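You operate a simulated robot arm through the tools that you are given. There is no shell and no other tool.

Carry out the task below with a simulated robot arm. There is one attempt and no reset: what you move stays moved.

## Task
Raise the red bike's saddle to mark 4 and point it straight ahead.
Fine: shut the seat lever again.

The check looks at the end state, three seconds after you hand in, the way a careful person would. Anything else that was tipped, shoved, dropped, spilled or broken makes it a failure.

## Robot
A 6-joint arm with a three-finger gripper, fixed in place. Base frame: the origin is on the floor under the middle of its stand, x ahead of it, y to its left, z up. Readings come in mm, degrees, newtons and seconds.
It reaches about 1213 mm from its shoulder. Its first joint turns from -166.0 to 166.0 degrees. Payload 4.89 kg.
The TCP is the grasp point between the finger pads, 30 mm short of the fingertips. In the tool frame z runs along the fingers and y along their closing line. The gripper opens to 164 mm; its body begins 125 mm behind the TCP.
Orientation is told as [roll, pitch, yaw] about the base's x, y, z axes, in that order, counted from this pose: with the fingers straight down and closing along the base's y, the tool's x points along the base's -x, its y along +y and its z along -z.

## Interface
- The arm moves only by the tool move_arm. Its argument "rows" is a list of rows, each an object (a shift or turn left out is 0, a gripper value left out holds the last) with "xyz": the shift along the tool's x, y, z in mm, a list of three; "angular": the turn, a rotation vector about the tool's x, y, z in degrees, a list of three; "fingers": the opening, from 0 (shut) to 1 (fully open). In form: [{"xyz": [dx, dy, dz], "angular": [wx, wy, wz], "fingers": fingers}, ...]. A call has 1 to 20 rows; each row shifts and turns the commanded pose from where the row before left it, along the tool's axes as they then stand. A row lasts 0.2 s, in which the tool goes at most 50 mm and 8.6 degrees; a call with a longer step from one row to the next is refused whole, and so is a gripper value outside its range. Where a pose cannot be reached the arm comes as near as it can. A force on the tool above 80 N (or 10 N above the force at the start of the call, whichever is more), or a blocked arm, ends the call early, and 0.2 s more pass. Each finger travels about 108 mm/s and halts on what it meets, pressing with about 33 N; the grip force reading is that of the motor and also rises with nothing between the fingers. The clock runs only during rows and for 0.2 s after the last one: add rows that do not move to give the fingers time. It gives the time, the measured TCP pose, the force on the tool (base axes), the opening and the grip force at its end, in the units of the frame above (readings bear some noise), with the torque about the TCP (base axes, N m) and any sound that the robot's microphone picked up.
- Cameras (640 x 400 px; columns grow to the right, rows downward): "scene" is fixed at [220.6, -649.5, 1558.1]; the picture's right is [0.41, -0.91, 0.00], its down [-0.82, -0.37, -0.44] and it looks along [0.40, 0.18, -0.90] (base axes); focal length 214 px, centre (320, 200). "wrist" rides on the gripper at [76, -2, -152] in the tool frame; the picture's right is [0.02, 1.00, 0.00], its down [-0.88, 0.02, -0.47] and it looks along [-0.47, 0.01, 0.88] (tool axes); focal length 247 px, centre (320, 200). There is no depth. A picture from a camera that has moved, and an enlarged one, comes with that camera's place and axes in the base frame and with its lens.
- get_image(camera): a new picture of that camera. The clock stands still meanwhile.
- lift_body(by): moves the trunk up (or, below 0, down) by that many mm; the arm rides with it, the base frame stays. It gives what a move gives, with no picture.
- inspect(camera, box): a new picture of the part [left, top, right, bottom] of that camera's present view, enlarged. The clock stands still meanwhile.
- job_done(): hands the job in; it is judged then, once.

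Places have to be worked out from the pictures, the camera data and where the tool is seen. Open the gripper and draw the arm clear of the work before you hand the job in, unless the task says otherwise.

The tools are called after "Request:" as a command line: name --argument value ..., lists and objects as JSON in quotes. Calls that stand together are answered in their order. move_arm: Moves the arm, as the interface text tells. Its arguments: {"type":"object","properties":{"rows":{"type":"array"}},"required":["rows"]} The other tools are called the same way: lift_body (by) moves the trunk up or down; get_image (camera) takes a picture; inspect (camera, box) takes an enlarged picture of a part of a camera's view; job_done () hands the job in.

At the start:

```text
t: 0.0
tcp_pos: [466.1, -542.1, 1246.7]
orientation: [0.0, 0.1, 0.0]
contact_force: [-0.1, -0.1, 0.5]
ft_torque: [0.0, 0.02, -0.01]
grip_width: 164.1
grasp_force: 0.1
trunk travel left (down, up): [-175.0, 215.0]
```

scene: 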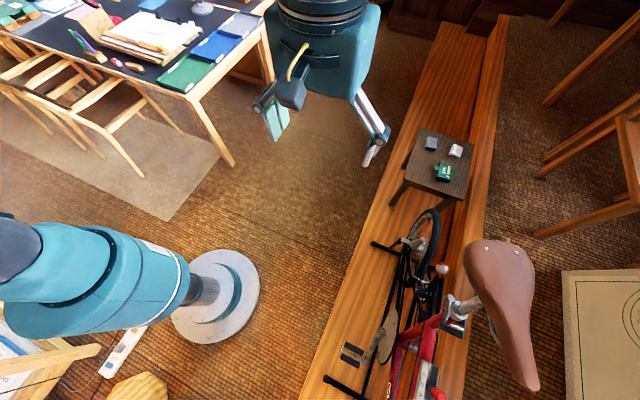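
wrist: 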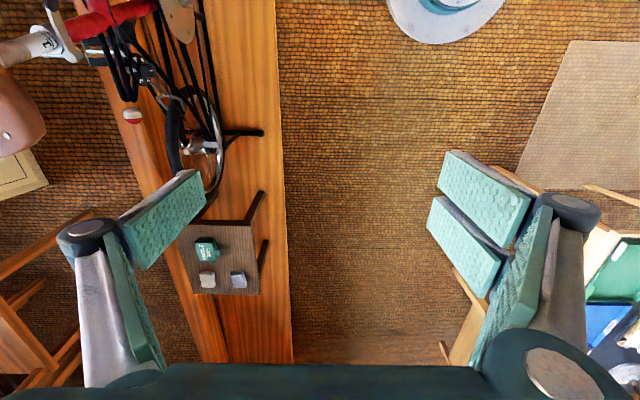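

I see the red bike near the bottom right of the scene picture, with its saddle apparently turned sideways. I'll start by enlarging the saddle and seat post areas in both cameras.

Request:
inspect --camera "scene" --box '[340, 220, 560, 400]'

Request:
inspect --camera "scene" --box '[420, 270, 500, 340]'

Request:
inspect --camera "wrist" --box '[0, 0, 260, 170]'

```text
2.22 times, centred on (450, 310) of scene
camera zoom: at [220.6, -649.5, 1558.1], right [0.41, -0.91, 0.0], down [-0.82, -0.37, -0.44], along [0.4, 0.18, -0.9], focal length 477 px, centre (31, -44)
```

zoom: 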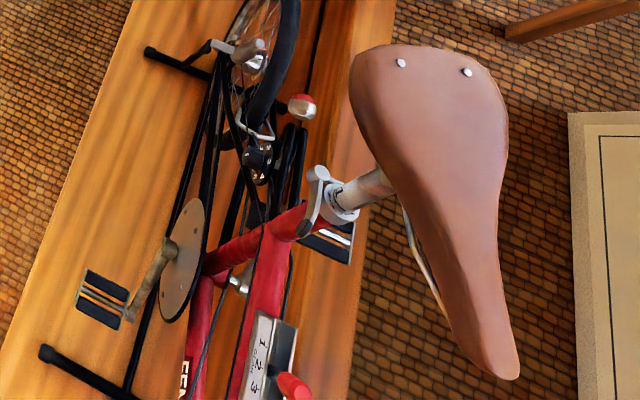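

```text
5.71 times, centred on (460, 305) of scene
camera zoom: at [220.6, -649.5, 1558.1], right [0.41, -0.91, 0.0], down [-0.82, -0.37, -0.44], along [0.4, 0.18, -0.9], focal length 1226 px, centre (-480, -400)
```

zoom: 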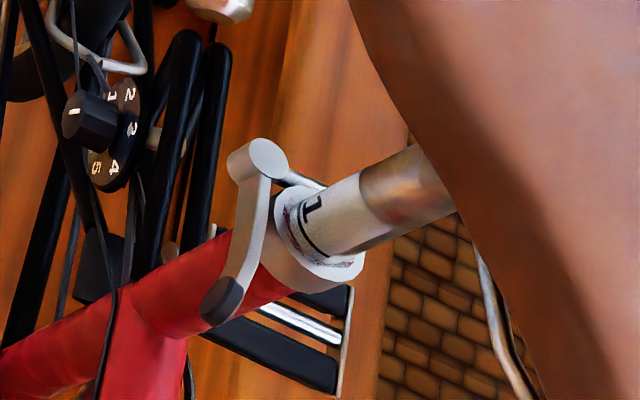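

```text
2.35 times, centred on (130, 85) of wrist
camera zoom: at [389.9, -543.7, 1398.0], right [-0.02, 1.0, 0.0], down [0.88, 0.02, 0.47], along [0.47, 0.01, -0.88], focal length 581 px, centre (767, 471)
```

zoom: 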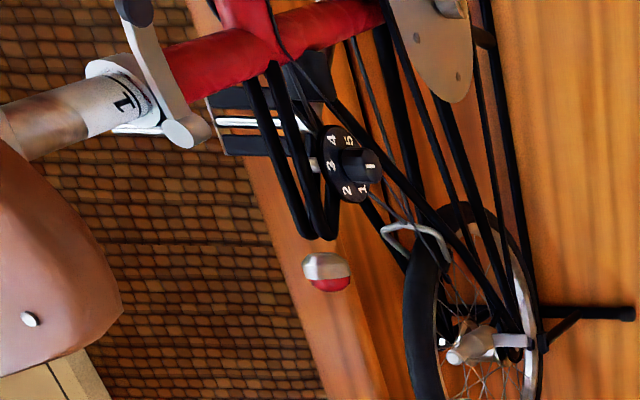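

The lever pivot triangulates to about (381,-964,913) and its tip to about (312,-947,935). The saddle is near z≈1085, with its nose turned roughly 18° off -x. I'll move clear of the bike, turn the tool to point along -y and get a side view.

Request:
move_arm --rows '[{"xyz": [26.5, -20, 0]}, {"xyz": [26.5, -20, 0]}, {"xyz": [26.5, -20, 0]}, {"xyz": [26.5, -20, 0]}]'

Request:
get_image --camera "wrist"

```text
t: 1.0
tcp_pos: [359.6, -620.7, 1245.6]
orientation: [-0.1, 0.1, 0.0]
contact_force: [0.5, 0.9, -0.2]
ft_torque: [-0.1, 0.09, -0.01]
grip_width: 164.2
grasp_force: 0.0
trunk travel left (down, up): [-175.0, 215.0]
```

```text
taken
camera wrist: at [284.3, -623.9, 1398.5], right [-0.02, 1.0, 0.0], down [0.88, 0.02, 0.47], along [0.47, 0.01, -0.88], focal length 247 px, centre (320, 200)
```

wrist: 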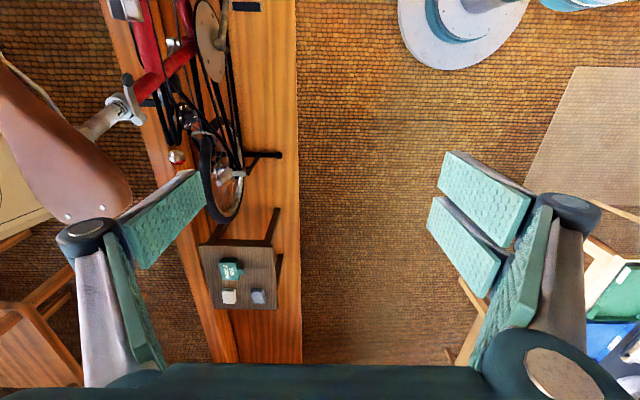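

The move worked and the pose reads as expected. Now I'll rotate the tool so the fingers point along -y, with tool x up and the camera above.

Request:
move_arm --rows '[{"angular": [4.9487, 4.9487, -4.9487]}, {"angular": [4.9487, 4.9487, -4.9487]}, {"angular": [4.9487, 4.9487, -4.9487]}, {"angular": [4.9487, 4.9487, -4.9487]}, {"angular": [4.9487, 4.9487, -4.9487]}, {"angular": [4.9487, 4.9487, -4.9487]}, {"angular": [4.9487, 4.9487, -4.9487]}, {"angular": [4.9487, 4.9487, -4.9487]}, {"angular": [4.9487, 4.9487, -4.9487]}, {"angular": [4.9487, 4.9487, -4.9487]}, {"angular": [4.9487, 4.9487, -4.9487]}, {"angular": [4.9487, 4.9487, -4.9487]}, {"angular": [4.9487, 4.9487, -4.9487]}, {"angular": [4.9487, 4.9487, -4.9487]}, {}]'

Request:
get_image --camera "wrist"

Request:
get_image --camera "scene"

```text
t: 4.2
tcp_pos: [359.6, -621.4, 1247.6]
orientation: [120.5, 89.9, -149.5]
contact_force: [0.0, 0.4, -0.2]
ft_torque: [0.05, -0.01, 0.0]
grip_width: 164.1
grasp_force: 0.0
trunk travel left (down, up): [-175.0, 215.0]
```

```text
taken
camera wrist: at [361.9, -469.2, 1322.9], right [-1.0, 0.0, 0.02], down [-0.02, 0.47, -0.88], along [-0.01, -0.88, -0.47], focal length 247 px, centre (320, 200)
```

wrist: 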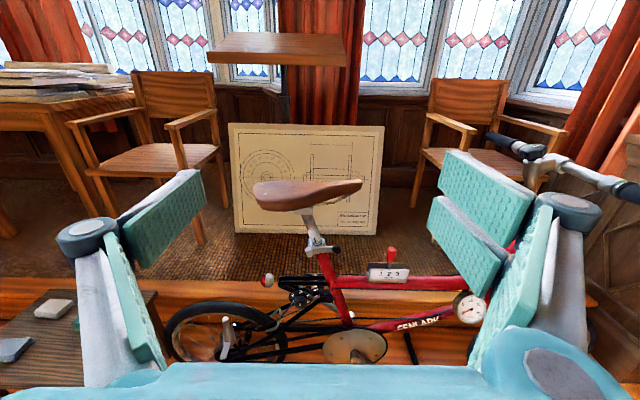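

```text
taken
```

scene: 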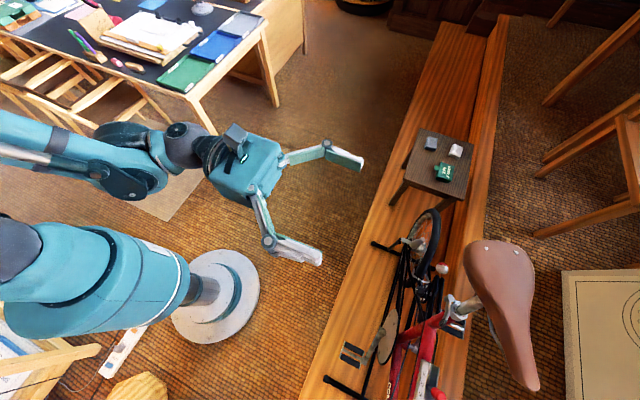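

The view is clear: the saddle sits on a tilted post with the clamp and lever below it. I'll zoom in on that before going closer.

Request:
inspect --camera "wrist" --box '[240, 170, 420, 290]'

Request:
inspect --camera "wrist" --box '[285, 200, 365, 260]'

Request:
inspect --camera "wrist" --box '[340, 230, 500, 340]'

```text
3.33 times, centred on (330, 230) of wrist
camera zoom: at [361.9, -469.2, 1322.9], right [-1.0, 0.0, 0.02], down [-0.02, 0.47, -0.88], along [-0.01, -0.88, -0.47], focal length 823 px, centre (287, 100)
```

zoom: 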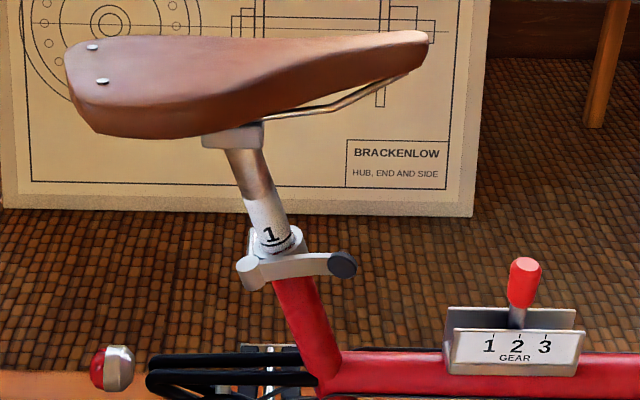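

```text
6.67 times, centred on (325, 230) of wrist
camera zoom: at [361.9, -469.2, 1322.9], right [-1.0, 0.0, 0.02], down [-0.02, 0.47, -0.88], along [-0.01, -0.88, -0.47], focal length 1646 px, centre (287, 0)
```

zoom: 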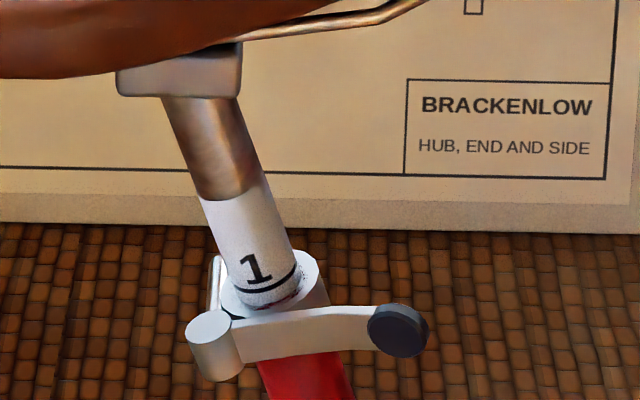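

```text
3.64 times, centred on (420, 285) of wrist
camera zoom: at [361.9, -469.2, 1322.9], right [-1.0, 0.0, 0.02], down [-0.02, 0.47, -0.88], along [-0.01, -0.88, -0.47], focal length 898 px, centre (-44, -109)
```

zoom: 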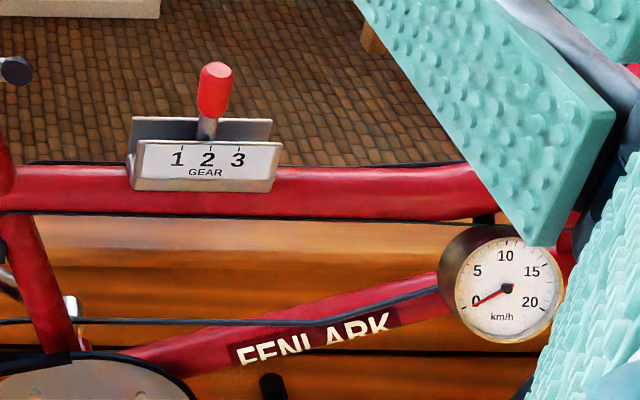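

The post shows "1" with its ring line right at the collar, and the quick-release lever lies forward along the +y side. I'll move the camera lower and closer for accurate geometry.

Request:
move_arm --rows '[{"xyz": [-41, 0, 25]}, {"xyz": [-41, 0, 25]}, {"xyz": [-41, 0, 25]}, {"xyz": [-41, 0, 25]}, {"xyz": [-41, 0, 25]}, {"xyz": [-41, 0, 25]}, {}]'

Request:
get_image --camera "wrist"

Request:
inspect --camera "wrist" --box '[240, 120, 400, 220]'

```text
t: 5.8
tcp_pos: [379.4, -796.9, 1047.6]
orientation: [15.3, 89.9, 105.2]
contact_force: [-0.3, 0.8, -0.5]
ft_torque: [-0.01, 0.0, -0.02]
grip_width: 163.6
grasp_force: 0.1
out of reach, approached as far as the arm can: row 4, 5, 6
trunk travel left (down, up): [-175.0, 215.0]
```

```text
taken
camera wrist: at [381.8, -645.1, 1122.3], right [-1.0, 0.0, 0.02], down [-0.02, 0.47, -0.88], along [-0.01, -0.88, -0.47], focal length 247 px, centre (320, 200)
```

wrist: 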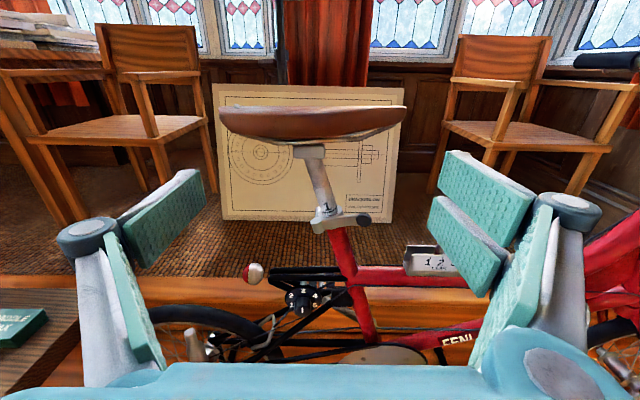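

```text
4.00 times, centred on (320, 170) of wrist
camera zoom: at [381.8, -645.1, 1122.3], right [-1.0, 0.0, 0.02], down [-0.02, 0.47, -0.88], along [-0.01, -0.88, -0.47], focal length 988 px, centre (320, 320)
```

zoom: 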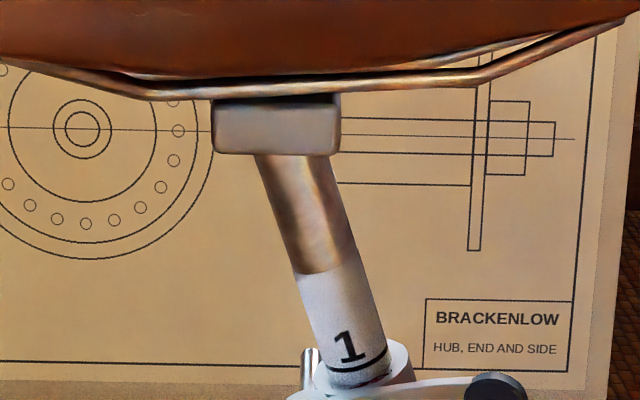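

The arm stopped at z≈1048 because it ran out of reach going down. The space below is clear and the fingertips are at y≈-827, well short of the bike, so I'll lower the trunk.

Request:
lift_body --by -110

Request:
get_image --camera "wrist"

Request:
get_image --camera "scene"

```text
t: 7.2
tcp_pos: [378.9, -796.6, 936.3]
orientation: [11.5, 90.0, 101.4]
contact_force: [0.5, 0.5, -1.0]
ft_torque: [0.02, -0.01, -0.02]
grip_width: 164.0
grasp_force: 0.0
trunk travel left (down, up): [-65.0, 325.0]
```

```text
taken
camera wrist: at [381.6, -644.7, 1012.7], right [-1.0, 0.0, 0.02], down [-0.02, 0.47, -0.88], along [-0.01, -0.88, -0.47], focal length 247 px, centre (320, 200)
```

wrist: 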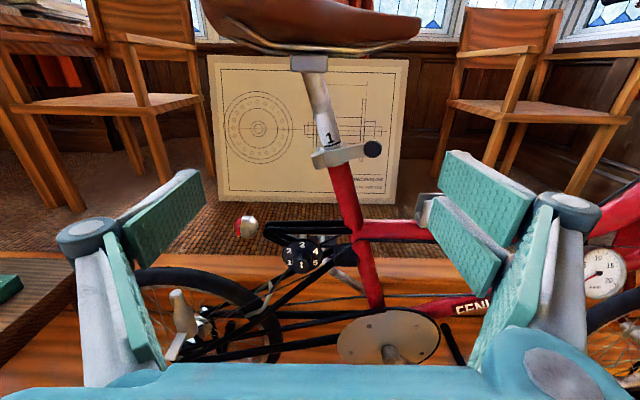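

```text
taken
```

scene: 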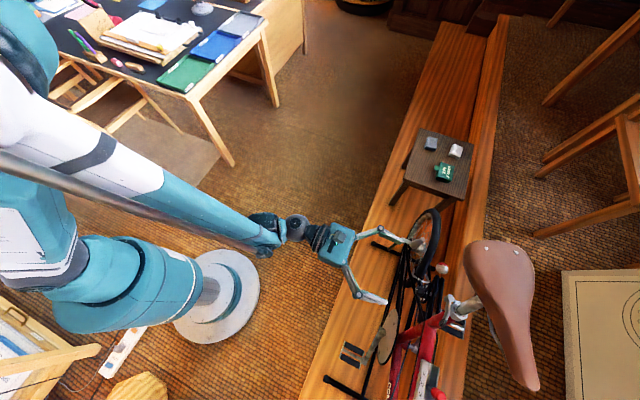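

The trunk is down and the TCP sits at about (379,-797,936), level with the clamp. I'll zoom in on the clamp, the lever and the marks.

Request:
inspect --camera "wrist" --box '[284, 100, 400, 172]'

Request:
inspect --camera "wrist" --box '[200, 0, 440, 150]'

Request:
inspect --camera "scene" --box '[420, 270, 500, 340]'

```text
5.52 times, centred on (342, 136) of wrist
camera zoom: at [381.6, -644.7, 1012.7], right [-1.0, 0.0, 0.02], down [-0.02, 0.47, -0.88], along [-0.01, -0.88, -0.47], focal length 1363 px, centre (199, 553)
```

zoom: 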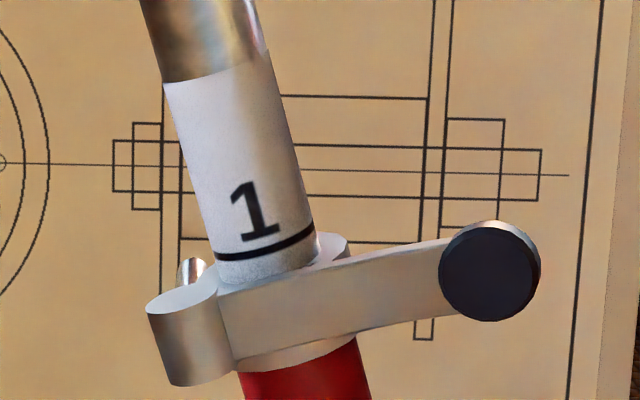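

```text
2.67 times, centred on (320, 75) of wrist
camera zoom: at [381.6, -644.7, 1012.7], right [-1.0, 0.0, 0.02], down [-0.02, 0.47, -0.88], along [-0.01, -0.88, -0.47], focal length 659 px, centre (320, 533)
```

zoom: 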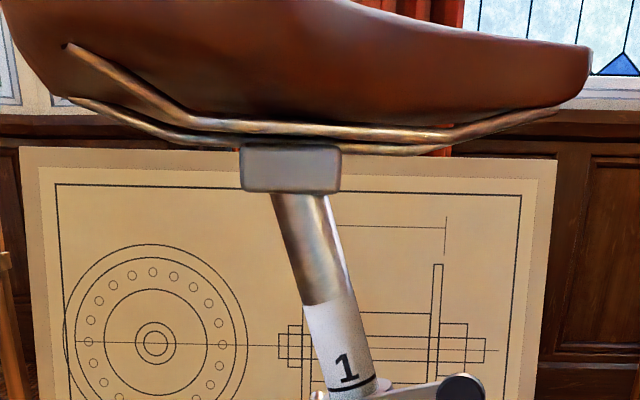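

```text
5.71 times, centred on (460, 305) of scene
camera zoom: at [220.6, -649.5, 1558.1], right [0.41, -0.91, 0.0], down [-0.82, -0.37, -0.44], along [0.4, 0.18, -0.9], focal length 1226 px, centre (-480, -400)
```

zoom: 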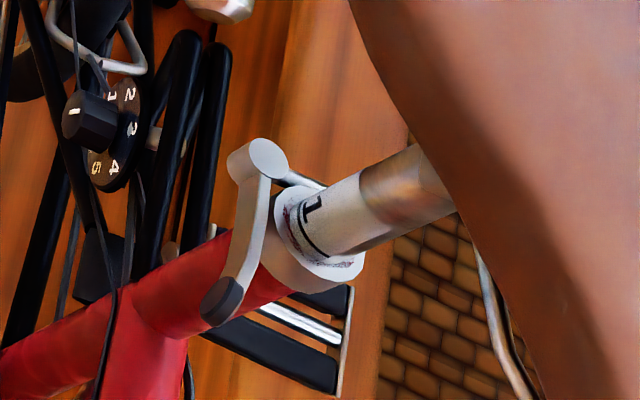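

The axis of the post passes near (360,-998,910) and tilts about 18° rearward (+x). The lever knob is near (312,-954,922). To get the bike's heading I need to look at the frame itself.

Request:
inspect --camera "scene" --box '[340, 310, 480, 400]'

Request:
inspect --camera "scene" --box '[380, 190, 480, 290]'

Request:
inspect --camera "wrist" --box '[230, 160, 450, 300]'

```text
4.44 times, centred on (410, 355) of scene
camera zoom: at [220.6, -649.5, 1558.1], right [0.41, -0.91, 0.0], down [-0.82, -0.37, -0.44], along [0.4, 0.18, -0.9], focal length 953 px, centre (-80, -489)
```

zoom: 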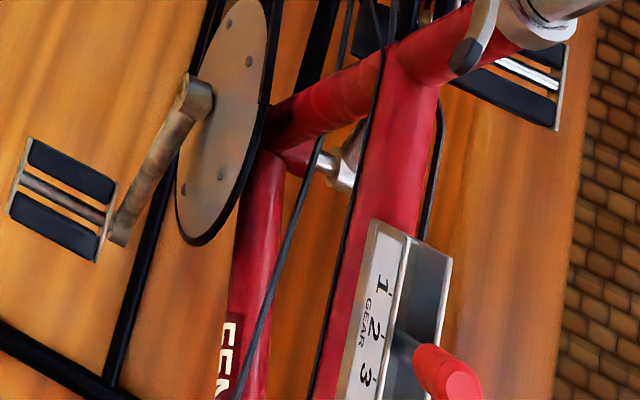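

```text
4.00 times, centred on (430, 240) of scene
camera zoom: at [220.6, -649.5, 1558.1], right [0.41, -0.91, 0.0], down [-0.82, -0.37, -0.44], along [0.4, 0.18, -0.9], focal length 858 px, centre (-120, 40)
```

zoom: 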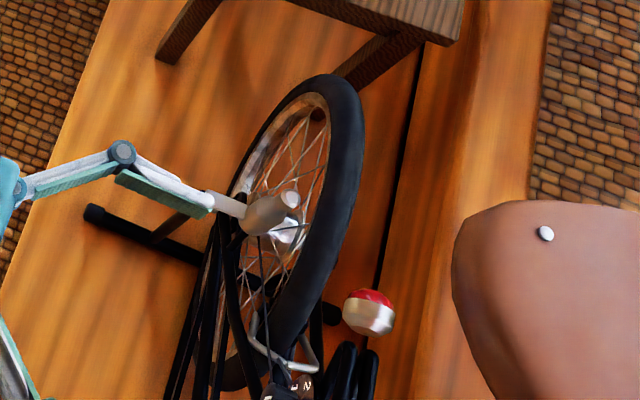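

```text
2.86 times, centred on (340, 230) of wrist
camera zoom: at [381.6, -644.7, 1012.7], right [-1.0, 0.0, 0.02], down [-0.02, 0.47, -0.88], along [-0.01, -0.88, -0.47], focal length 706 px, centre (263, 114)
```

zoom: 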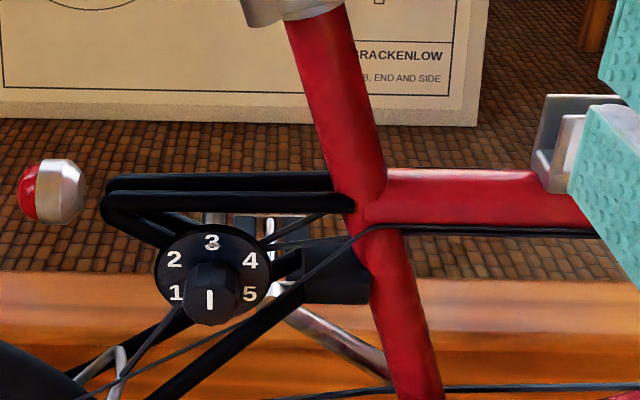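

The bike's heading looks very close to -x: the tail light is at y≈-995, the post at y≈-998 and the gear lever at y≈-994. Before planning the lever grip I'll study the finger layout.

Request:
inspect --camera "wrist" --box '[400, 130, 640, 280]'

Request:
inspect --camera "wrist" --box '[40, 140, 260, 280]'

Request:
inspect --camera "scene" --box '[300, 200, 440, 320]'

```text
2.67 times, centred on (520, 205) of wrist
camera zoom: at [381.6, -644.7, 1012.7], right [-1.0, 0.0, 0.02], down [-0.02, 0.47, -0.88], along [-0.01, -0.88, -0.47], focal length 659 px, centre (-213, 187)
```

zoom: 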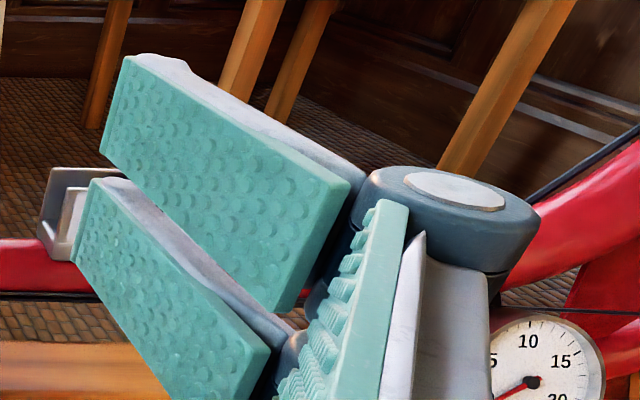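

```text
2.86 times, centred on (150, 210) of wrist
camera zoom: at [381.6, -644.7, 1012.7], right [-1.0, 0.0, 0.02], down [-0.02, 0.47, -0.88], along [-0.01, -0.88, -0.47], focal length 706 px, centre (806, 171)
```

zoom: 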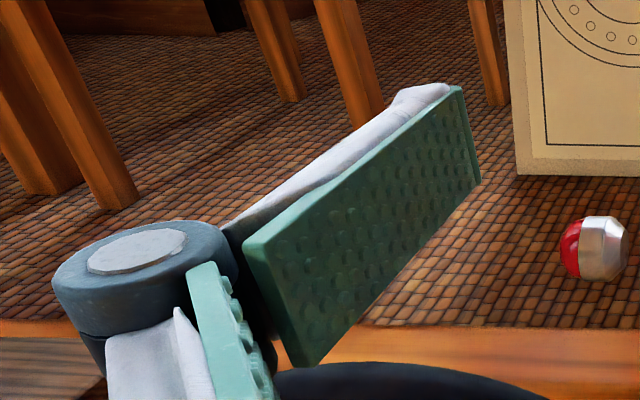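

```text
3.33 times, centred on (370, 260) of scene
camera zoom: at [220.6, -649.5, 1558.1], right [0.41, -0.91, 0.0], down [-0.82, -0.37, -0.44], along [0.4, 0.18, -0.9], focal length 715 px, centre (153, 0)
```

zoom: 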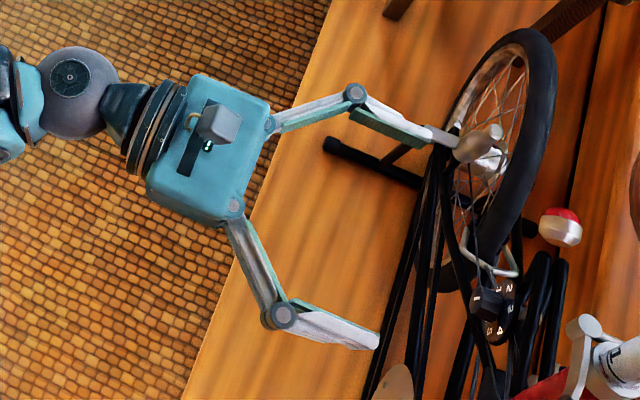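

The layout is two fingers on tool +y and one on -y. I'll grip the lever knob from the side with the fingers pointing along -y and closing along the post axis. First I'll lower the trunk for reach and roll the tool +72° about its z, while still clear of the bike.

Request:
lift_body --by -60

Request:
move_arm --rows '[{"angular": [0, 0, 8], "fingers": 0.5}, {"angular": [0, 0, 8]}, {"angular": [0, 0, 8]}, {"angular": [0, 0, 8]}, {"angular": [0, 0, 8]}, {"angular": [0, 0, 8]}, {"angular": [0, 0, 8]}, {"angular": [0, 0, 8]}, {"angular": [0, 0, 8]}, {}]'

Request:
get_image --camera "wrist"

```text
t: 8.2
tcp_pos: [379.8, -796.9, 875.4]
orientation: [11.4, 90.0, 101.4]
contact_force: [0.3, -0.4, -0.1]
ft_torque: [0.02, 0.01, -0.02]
grip_width: 163.9
grasp_force: 0.0
trunk travel left (down, up): [-5.0, 385.0]
```

```text
t: 10.4
tcp_pos: [379.9, -796.9, 875.7]
orientation: [-89.8, 17.9, 0.1]
contact_force: [-0.5, 0.1, -0.2]
ft_torque: [-0.03, 0.02, 0.0]
grip_width: 82.1
grasp_force: 0.0
trunk travel left (down, up): [-5.0, 385.0]
```

```text
taken
camera wrist: at [307.9, -644.7, 901.0], right [-0.33, 0.0, -0.94], down [0.83, 0.47, -0.29], along [0.45, -0.88, -0.16], focal length 247 px, centre (320, 200)
```

wrist: 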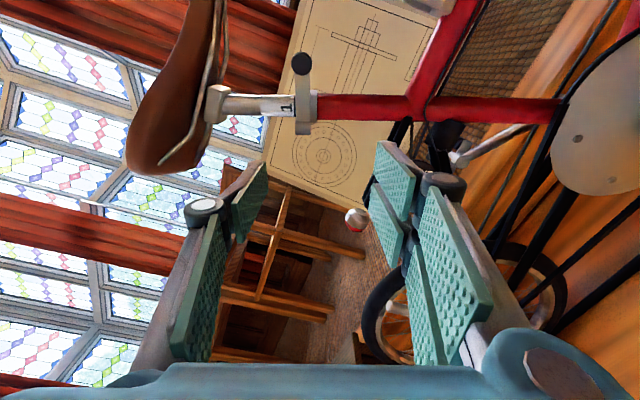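

The post axis now runs horizontally in the wrist picture, so the roll matches its tilt. This view puts the knob at about (312,-954,921), so I'll move to a standoff directly in front of it.

Request:
move_arm --rows '[{"xyz": [20.9, -5.3, 15]}, {"xyz": [20.9, -5.3, 15]}, {"xyz": [20.9, -5.3, 15]}, {"xyz": [20.9, -5.3, 15]}, {}]'

Request:
get_image --camera "wrist"

Request:
inspect --camera "scene" --box '[370, 240, 510, 340]'

```text
t: 11.6
tcp_pos: [307.8, -857.4, 919.2]
orientation: [-89.9, 18.0, 0.0]
contact_force: [0.7, -0.2, -0.1]
ft_torque: [-0.02, 0.0, -0.05]
grip_width: 82.0
grasp_force: 0.1
trunk travel left (down, up): [-5.0, 385.0]
```

```text
taken
camera wrist: at [235.8, -704.9, 945.2], right [-0.33, 0.0, -0.94], down [0.83, 0.47, -0.29], along [0.45, -0.88, -0.16], focal length 247 px, centre (320, 200)
```

wrist: 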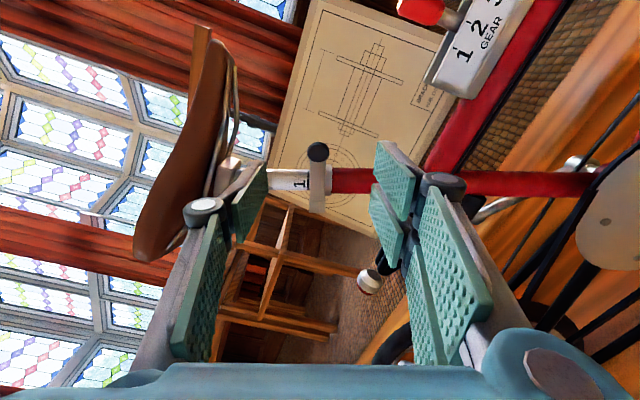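

```text
4.00 times, centred on (440, 290) of scene
camera zoom: at [220.6, -649.5, 1558.1], right [0.41, -0.91, 0.0], down [-0.82, -0.37, -0.44], along [0.4, 0.18, -0.9], focal length 858 px, centre (-160, -160)
```

zoom: 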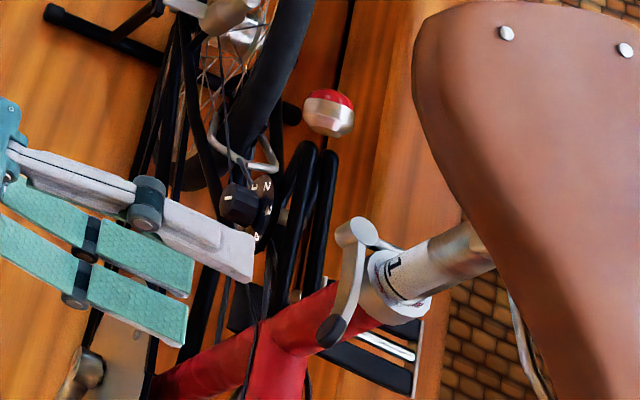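

The knob sits about 97 mm ahead of the TCP and roughly 4 mm to the tool's -y side. I'll correct that offset and go forward with the fingers open around it, then check.

Request:
move_arm --rows '[{"xyz": [0, -2, 20]}, {"xyz": [0, -2, 20]}, {"xyz": [0, 0, 20]}, {"xyz": [0, 0, 15]}, {}]'

Request:
get_image --camera "wrist"

Request:
inspect --camera "scene" --box '[390, 250, 490, 330]'

```text
t: 12.8
tcp_pos: [308.9, -931.3, 925.3]
orientation: [-89.9, 18.0, 0.1]
contact_force: [0.3, 0.1, 0.2]
ft_torque: [0.03, -0.01, 0.01]
grip_width: 82.0
grasp_force: 0.0
trunk travel left (down, up): [-5.0, 385.0]
```

```text
taken
camera wrist: at [237.1, -779.6, 950.5], right [-0.33, 0.0, -0.94], down [0.83, 0.47, -0.29], along [0.45, -0.88, -0.16], focal length 247 px, centre (320, 200)
```

wrist: 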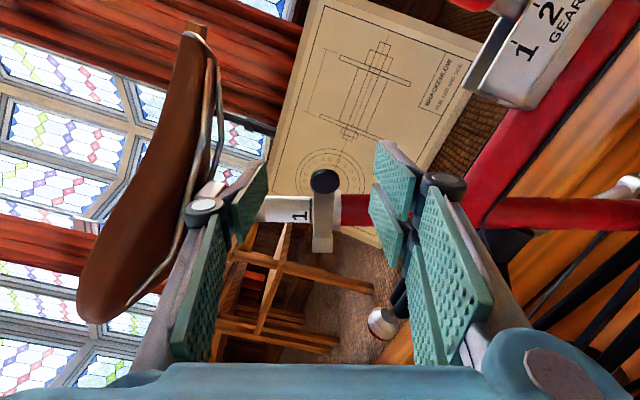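

```text
5.00 times, centred on (440, 290) of scene
camera zoom: at [220.6, -649.5, 1558.1], right [0.41, -0.91, 0.0], down [-0.82, -0.37, -0.44], along [0.4, 0.18, -0.9], focal length 1072 px, centre (-280, -250)
```

zoom: 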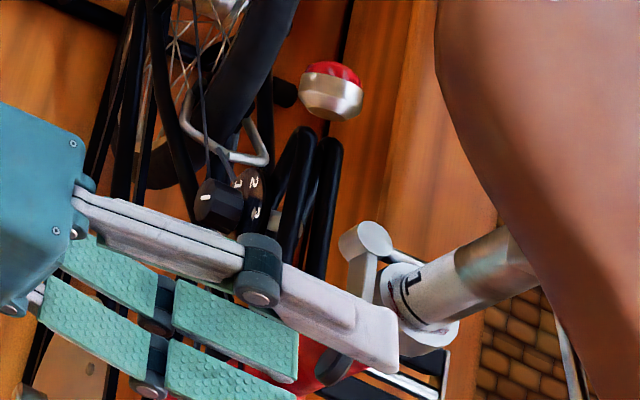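

The lever knob is centred between the fingers, with clearance to the collar. I'll move 6 mm further in and close on it.

Request:
move_arm --rows '[{"xyz": [0, 2, 6]}, {"fingers": 0.3}, {"fingers": 0.2}, {"fingers": 0.1}, {"fingers": 0.0}, {"fingers": 0.0}, {"fingers": 0.0}]'

Request:
get_image --camera "wrist"

Request:
inspect --camera "scene" --box '[390, 250, 490, 330]'

```text
t: 14.4
tcp_pos: [307.9, -938.8, 922.2]
orientation: [-89.9, 18.0, 0.0]
contact_force: [-17.5, 22.0, -51.5]
ft_torque: [1.89, 1.41, 0.75]
grip_width: 17.9
grasp_force: 44.6
trunk travel left (down, up): [-5.0, 385.0]
```

```text
taken
camera wrist: at [236.1, -786.2, 947.1], right [-0.33, 0.0, -0.94], down [0.83, 0.47, -0.29], along [0.45, -0.88, -0.16], focal length 247 px, centre (320, 200)
```

wrist: 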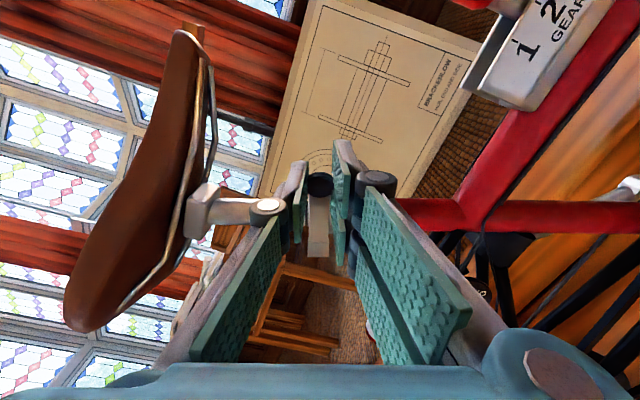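

```text
5.00 times, centred on (440, 290) of scene
camera zoom: at [220.6, -649.5, 1558.1], right [0.41, -0.91, 0.0], down [-0.82, -0.37, -0.44], along [0.4, 0.18, -0.9], focal length 1072 px, centre (-280, -250)
```

zoom: 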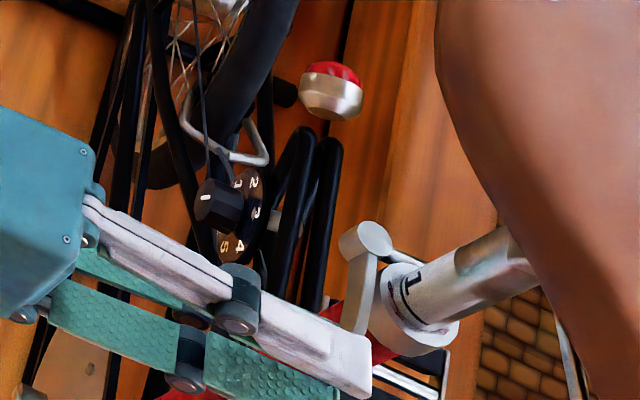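

The grip closed at 17.9 mm, but the load is one-sided: about 54 N pushes the tool along its +y, so the lower fingers bear most of it. I'll shift the tool slightly along +y to balance the grip.

Request:
move_arm --rows '[{"xyz": [0, 1.5, 0], "fingers": 0.0}, {"xyz": [0, 1.5, 0]}, {}]'

```text
t: 15.2
tcp_pos: [307.6, -938.8, 922.7]
orientation: [-90.0, 18.1, 0.0]
contact_force: [1.3, -11.2, 6.7]
ft_torque: [-0.63, 0.3, -1.3]
grip_width: 17.8
grasp_force: 45.4
trunk travel left (down, up): [-5.0, 385.0]
```

The grip is now balanced. The lever should swing about its barrel, near tool-frame (-74, 0, +25), so I'll start rotating it outward about tool +y and watch the forces.

Request:
move_arm --rows '[{"xyz": [-1.94, 0, -5.12], "angular": [0, 4, 0], "fingers": 0.0}, {"xyz": [-1.94, 0, -5.12], "angular": [0, 4, 0]}, {"xyz": [-1.94, 0, -5.12], "angular": [0, 4, 0]}]'

Request:
inspect --camera "scene" --box '[390, 250, 490, 330]'

Request:
get_image --camera "wrist"

```text
t: 16.0
tcp_pos: [315.1, -922.8, 919.0]
orientation: [-93.7, 17.7, -12.5]
contact_force: [32.8, -16.0, 19.3]
ft_torque: [-0.52, -0.08, 0.67]
grip_width: 18.0
grasp_force: 44.8
trunk travel left (down, up): [-5.0, 385.0]
```

```text
5.00 times, centred on (440, 290) of scene
camera zoom: at [220.6, -649.5, 1558.1], right [0.41, -0.91, 0.0], down [-0.82, -0.37, -0.44], along [0.4, 0.18, -0.9], focal length 1072 px, centre (-280, -250)
```

zoom: 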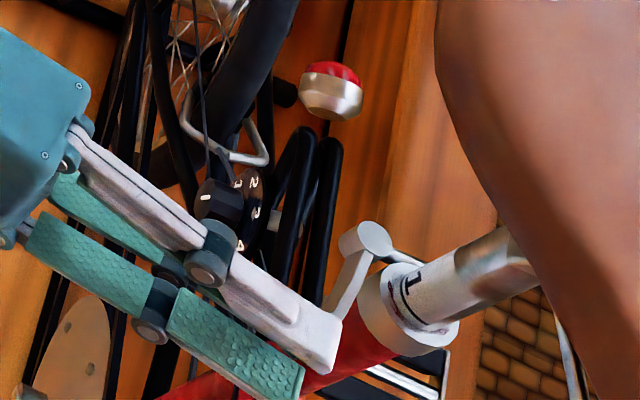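

```text
taken
camera wrist: at [275.2, -757.6, 933.8], right [-0.33, 0.01, -0.94], down [0.91, 0.28, -0.32], along [0.26, -0.96, -0.1], focal length 247 px, centre (320, 200)
```

wrist: 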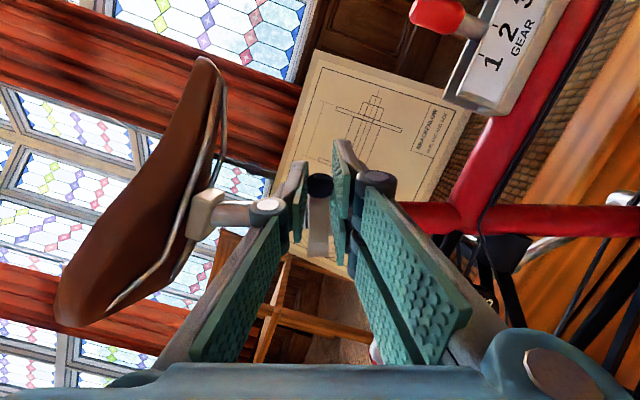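

The lever is swinging out with the tool. The reading shows a radial pull of about 25 N toward the pivot, so I'll bias the path slightly inward and carry on another 30°.

Request:
move_arm --rows '[{"xyz": [-4.5, 0, -7.4], "angular": [0, 6, 0], "fingers": 0.0}, {"xyz": [-3.2, 0, -7.4], "angular": [0, 6, 0]}, {"xyz": [-3.2, 0, -7.4], "angular": [0, 6, 0]}, {"xyz": [-3.1, 0, -7.4], "angular": [0, 6, 0]}, {"xyz": [-3.1, 0, -7.4], "angular": [0, 6, 0]}]'

Request:
inspect --camera "scene" --box '[390, 250, 490, 330]'

```text
t: 17.2
tcp_pos: [341.4, -896.5, 910.5]
orientation: [-102.2, 13.3, -43.5]
contact_force: [25.1, -5.5, 32.8]
ft_torque: [-0.4, 0.5, 0.96]
grip_width: 17.8
grasp_force: 45.5
trunk travel left (down, up): [-5.0, 385.0]
```

```text
5.00 times, centred on (440, 290) of scene
camera zoom: at [220.6, -649.5, 1558.1], right [0.41, -0.91, 0.0], down [-0.82, -0.37, -0.44], along [0.4, 0.18, -0.9], focal length 1072 px, centre (-280, -250)
```

zoom: 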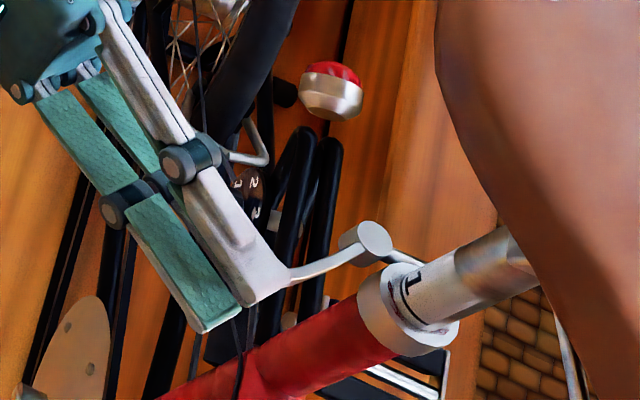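

The lever is now about 42° out. The load along the post axis says the tool is slightly low, so I'll correct that. From here the tool will turn at half the lever's rate so the wrist stays within reach.

Request:
move_arm --rows '[{"xyz": [-2.2, -0.8, -7.38], "angular": [0, 3, 0], "fingers": 0.0}, {"xyz": [-2.58, -0.7, -7.3], "angular": [0, 3, 0]}, {"xyz": [-2.95, 0, -7.2], "angular": [0, 3, 0]}, {"xyz": [-3.32, 0, -7.08], "angular": [0, 3, 0]}]'

Request:
inspect --camera "scene" --box '[390, 250, 490, 330]'

```text
t: 18.2
tcp_pos: [367.9, -883.1, 902.7]
orientation: [-104.6, 10.5, -55.5]
contact_force: [-11.1, 1.7, 16.4]
ft_torque: [-0.62, 0.17, -1.21]
grip_width: 17.9
grasp_force: 45.4
trunk travel left (down, up): [-5.0, 385.0]
```

```text
5.00 times, centred on (440, 290) of scene
camera zoom: at [220.6, -649.5, 1558.1], right [0.41, -0.91, 0.0], down [-0.82, -0.37, -0.44], along [0.4, 0.18, -0.9], focal length 1072 px, centre (-280, -250)
```

zoom: 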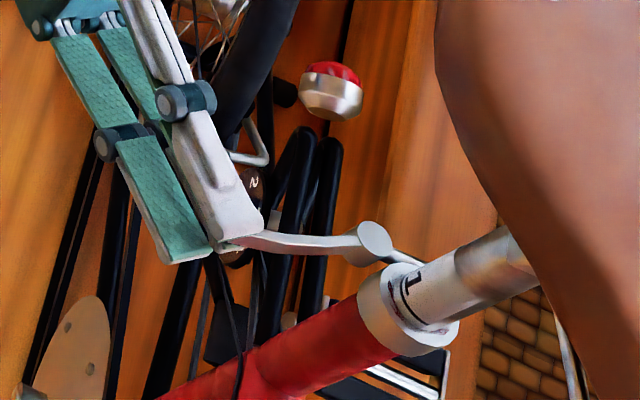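

The lever is at roughly 70–75° and the forces are low. I'll continue the second half of that arc.

Request:
move_arm --rows '[{"xyz": [-3.68, 0, -6.93], "angular": [0, 3, 0], "fingers": 0.0}, {"xyz": [-4.03, 0, -6.78], "angular": [0, 3, 0]}, {"xyz": [-4.37, 0, -6.6], "angular": [0, 3, 0]}, {"xyz": [-4.7, 0, -6.4], "angular": [0, 3, 0]}]'

Request:
inspect --camera "scene" --box '[390, 250, 490, 330]'

```text
t: 19.2
tcp_pos: [400.2, -885.0, 891.4]
orientation: [-106.3, 7.4, -67.1]
contact_force: [-12.9, 17.1, -15.2]
ft_torque: [0.07, -0.47, -1.11]
grip_width: 17.3
grasp_force: 45.7
trunk travel left (down, up): [-5.0, 385.0]
```

```text
5.00 times, centred on (440, 290) of scene
camera zoom: at [220.6, -649.5, 1558.1], right [0.41, -0.91, 0.0], down [-0.82, -0.37, -0.44], along [0.4, 0.18, -0.9], focal length 1072 px, centre (-280, -250)
```

zoom: 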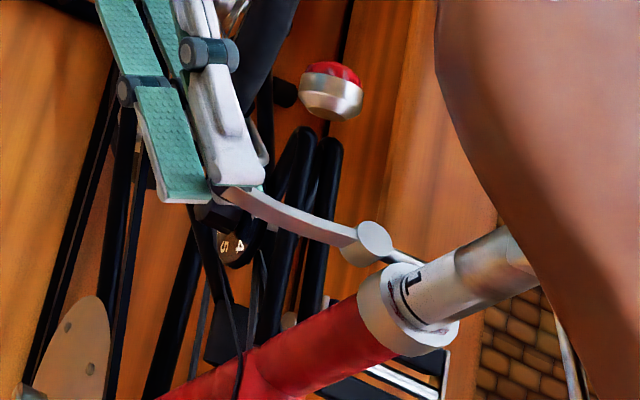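

The lever is at about 97° and turns easily. I'll carry it further open with the tool orientation held fixed.

Request:
move_arm --rows '[{"xyz": [-4.2, 0, -6.06], "fingers": 0.0}, {"xyz": [-4.81, 0, -5.59]}, {"xyz": [-5.37, 0, -5.05]}, {"xyz": [-5.87, 0, -4.46]}]'

Request:
inspect --camera "scene" --box '[390, 250, 490, 330]'

Request:
get_image --camera "wrist"

```text
t: 20.2
tcp_pos: [424.9, -894.7, 886.1]
orientation: [-106.5, 7.3, -67.0]
contact_force: [-1.3, 0.4, 0.5]
ft_torque: [0.02, -0.01, -0.03]
grip_width: 0.1
grasp_force: 44.9
trunk travel left (down, up): [-5.0, 385.0]
```

```text
5.00 times, centred on (440, 290) of scene
camera zoom: at [220.6, -649.5, 1558.1], right [0.41, -0.91, 0.0], down [-0.82, -0.37, -0.44], along [0.4, 0.18, -0.9], focal length 1072 px, centre (-280, -250)
```

zoom: 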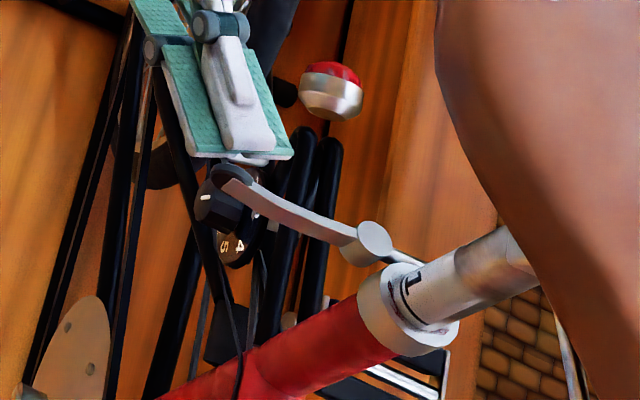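

```text
taken
camera wrist: at [528.7, -763.0, 853.5], right [-0.32, 0.02, -0.95], down [0.75, -0.61, -0.26], along [-0.59, -0.79, 0.18], focal length 247 px, centre (320, 200)
```

wrist: 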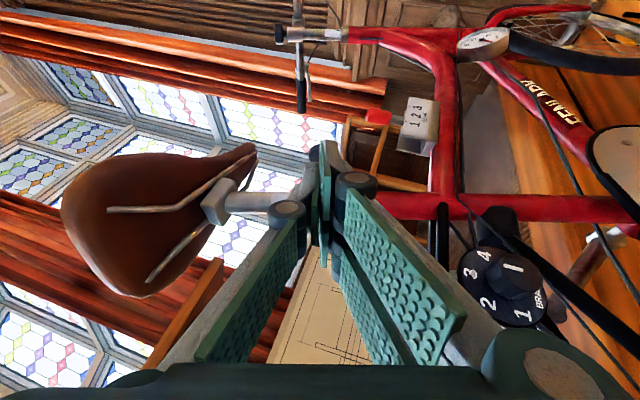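

The fingers slipped off because the lever reached its stop. It now points straight out along +y with its knob near (382,-893,904), about 85–90° from closed. I'll back away from the lever and the bike.

Request:
move_arm --rows '[{"xyz": [0, 0, -20]}, {"xyz": [27, 0, -22]}, {"xyz": [36, 0, -16]}, {"xyz": [36, 0, -16]}, {"xyz": [36, 0, -16]}, {"fingers": 0.4}, {}]'

Request:
inspect --camera "scene" --box '[360, 220, 560, 345]'

```text
t: 21.8
tcp_pos: [452.0, -733.7, 874.5]
orientation: [-106.5, 7.2, -67.1]
contact_force: [0.7, -0.9, 0.4]
ft_torque: [-0.04, 0.02, 0.01]
grip_width: 65.4
grasp_force: 0.1
trunk travel left (down, up): [-5.0, 385.0]
```

```text
3.20 times, centred on (460, 282) of scene
camera zoom: at [220.6, -649.5, 1558.1], right [0.41, -0.91, 0.0], down [-0.82, -0.37, -0.44], along [0.4, 0.18, -0.9], focal length 686 px, centre (-128, -64)
```

zoom: 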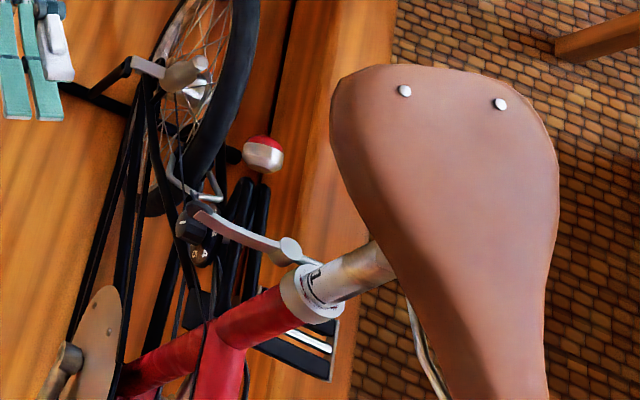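

The lever stays out and the saddle hasn't moved. I'll raise the trunk, then turn the tool to point down along the post axis, yawed to match the saddle's present angle.

Request:
lift_body --by 260

Request:
move_arm --rows '[{"angular": [-5.079, -4.737, -4.737]}, {"angular": [-5.079, -4.737, -4.737]}, {"angular": [-5.079, -4.737, -4.737]}, {"angular": [-5.079, -4.737, -4.737]}, {"angular": [-5.079, -4.737, -4.737]}, {"angular": [-5.079, -4.737, -4.737]}, {"angular": [-5.079, -4.737, -4.737]}, {"angular": [-5.079, -4.737, -4.737]}, {"angular": [-5.079, -4.737, -4.737]}, {"angular": [-5.079, -4.737, -4.737]}, {"angular": [-5.079, -4.737, -4.737]}, {"angular": [-5.079, -4.737, -4.737]}, {"angular": [-5.079, -4.737, -4.737]}, {"angular": [-5.079, -4.737, -4.737]}, {}]'

Request:
get_image --camera "wrist"

Request:
get_image --camera "scene"

```text
t: 24.5
tcp_pos: [451.7, -732.6, 1135.1]
orientation: [-106.6, 7.3, -67.1]
contact_force: [0.3, -0.9, -0.3]
ft_torque: [-0.04, 0.01, -0.03]
grip_width: 65.4
grasp_force: 0.1
trunk travel left (down, up): [-265.0, 125.0]
```

```text
t: 27.7
tcp_pos: [450.9, -734.6, 1132.6]
orientation: [6.5, 16.9, 21.0]
contact_force: [0.7, 0.0, -0.9]
ft_torque: [0.1, 0.03, -0.05]
grip_width: 65.7
grasp_force: 0.0
trunk travel left (down, up): [-265.0, 125.0]
```

```text
taken
camera wrist: at [429.9, -763.2, 1299.8], right [-0.34, 0.93, 0.12], down [0.93, 0.32, 0.2], along [0.15, 0.18, -0.97], focal length 247 px, centre (320, 200)
```

wrist: 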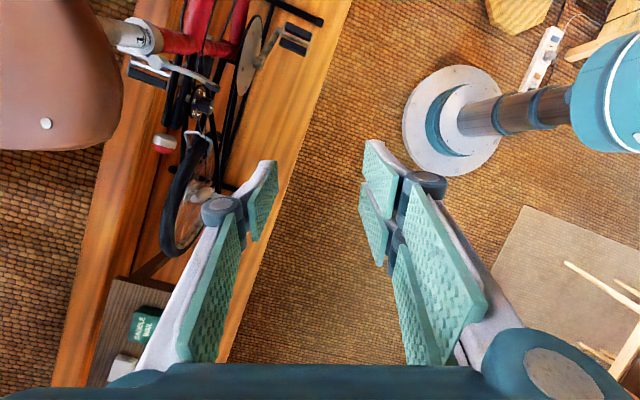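

```text
taken
```

scene: 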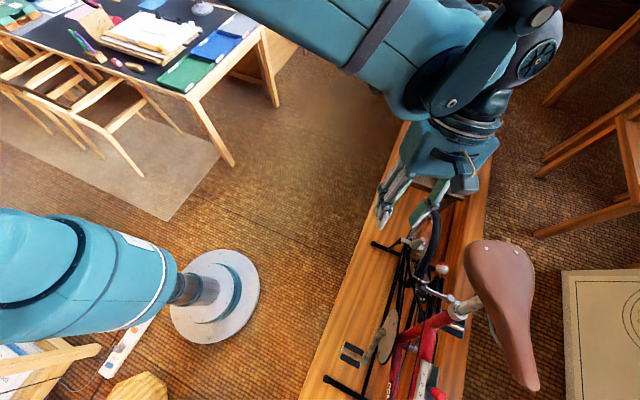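

The orientation is as wanted. The saddle top is near z≈1086, so I'll rise about 65 mm first, then move over the saddle in line with the post axis with the fingers open.

Request:
move_arm --rows '[{"xyz": [9.4, 3.4, -31], "fingers": 1.0}, {"xyz": [9.4, 3.4, -31]}, {"xyz": [15, -41.2, 0]}, {"xyz": [15, -41.2, 0]}, {"xyz": [15, -41.2, 0]}, {}]'

Request:
get_image --camera "wrist"

```text
t: 29.1
tcp_pos: [451.4, -868.0, 1197.0]
orientation: [6.5, 16.7, 21.0]
contact_force: [-0.2, -2.0, -0.5]
ft_torque: [0.16, 0.05, -0.03]
grip_width: 164.1
grasp_force: 0.0
trunk travel left (down, up): [-265.0, 125.0]
```

```text
taken
camera wrist: at [430.8, -896.7, 1364.3], right [-0.34, 0.93, 0.11], down [0.93, 0.32, 0.2], along [0.15, 0.17, -0.97], focal length 247 px, centre (320, 200)
```

wrist: 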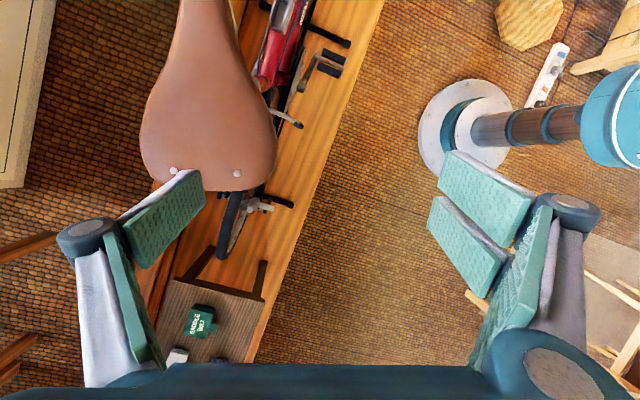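

The saddle's long axis lines up closely with the picture's vertical, so the yaw estimate of 17–20° is right. I'll continue to a point above the post axis.

Request:
move_arm --rows '[{"xyz": [15, -41.2, 0]}, {"xyz": [15, -41.2, 0]}, {"xyz": [13.5, -37, 0]}, {}]'

Request:
get_image --camera "wrist"

Request:
get_image --camera "scene"

```text
t: 30.1
tcp_pos: [452.1, -994.2, 1199.6]
orientation: [6.5, 16.8, 21.0]
contact_force: [1.3, -0.6, -1.9]
ft_torque: [0.17, 0.02, -0.05]
grip_width: 164.4
grasp_force: 0.1
trunk travel left (down, up): [-265.0, 125.0]
```

```text
taken
camera wrist: at [430.6, -1021.9, 1366.0], right [-0.34, 0.93, 0.11], down [0.93, 0.32, 0.2], along [0.15, 0.17, -0.97], focal length 247 px, centre (320, 200)
```

wrist: 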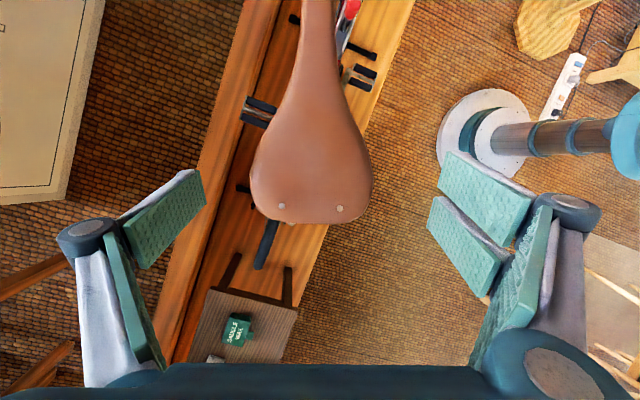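

```text
taken
```

scene: 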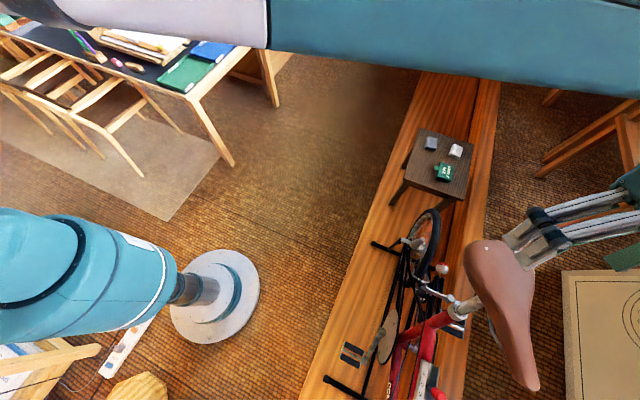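

By rivet midpoint and post axis, the saddle yaw is about 17.5° about the post. I'll trim the tool yaw by +2.5°, centre it laterally, shift slightly toward the narrower waist, and descend partway.

Request:
move_arm --rows '[{"xyz": [9, -6, 0], "angular": [0, 0, 2.5], "fingers": 1.0}, {"xyz": [9, 0, 20]}, {"xyz": [0, 0, 30]}, {}]'

Request:
get_image --camera "wrist"

```text
t: 31.1
tcp_pos: [421.5, -1005.1, 1157.1]
orientation: [5.7, 17.2, 18.4]
contact_force: [0.9, -1.6, 0.0]
ft_torque: [0.07, 0.0, 0.02]
grip_width: 163.9
grasp_force: 0.1
trunk travel left (down, up): [-265.0, 125.0]
```

```text
taken
camera wrist: at [399.7, -1030.4, 1324.2], right [-0.31, 0.95, 0.1], down [0.94, 0.28, 0.19], along [0.15, 0.15, -0.98], focal length 247 px, centre (320, 200)
```

wrist: 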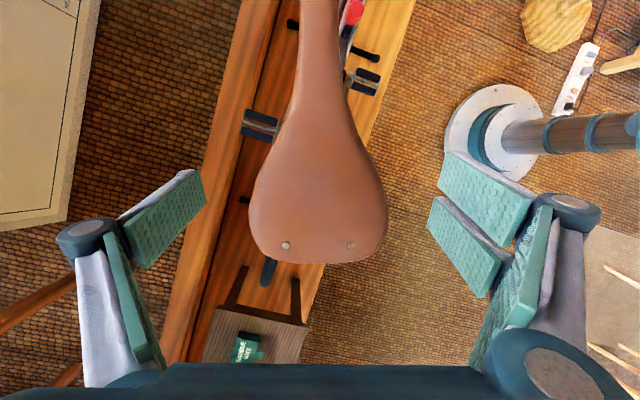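

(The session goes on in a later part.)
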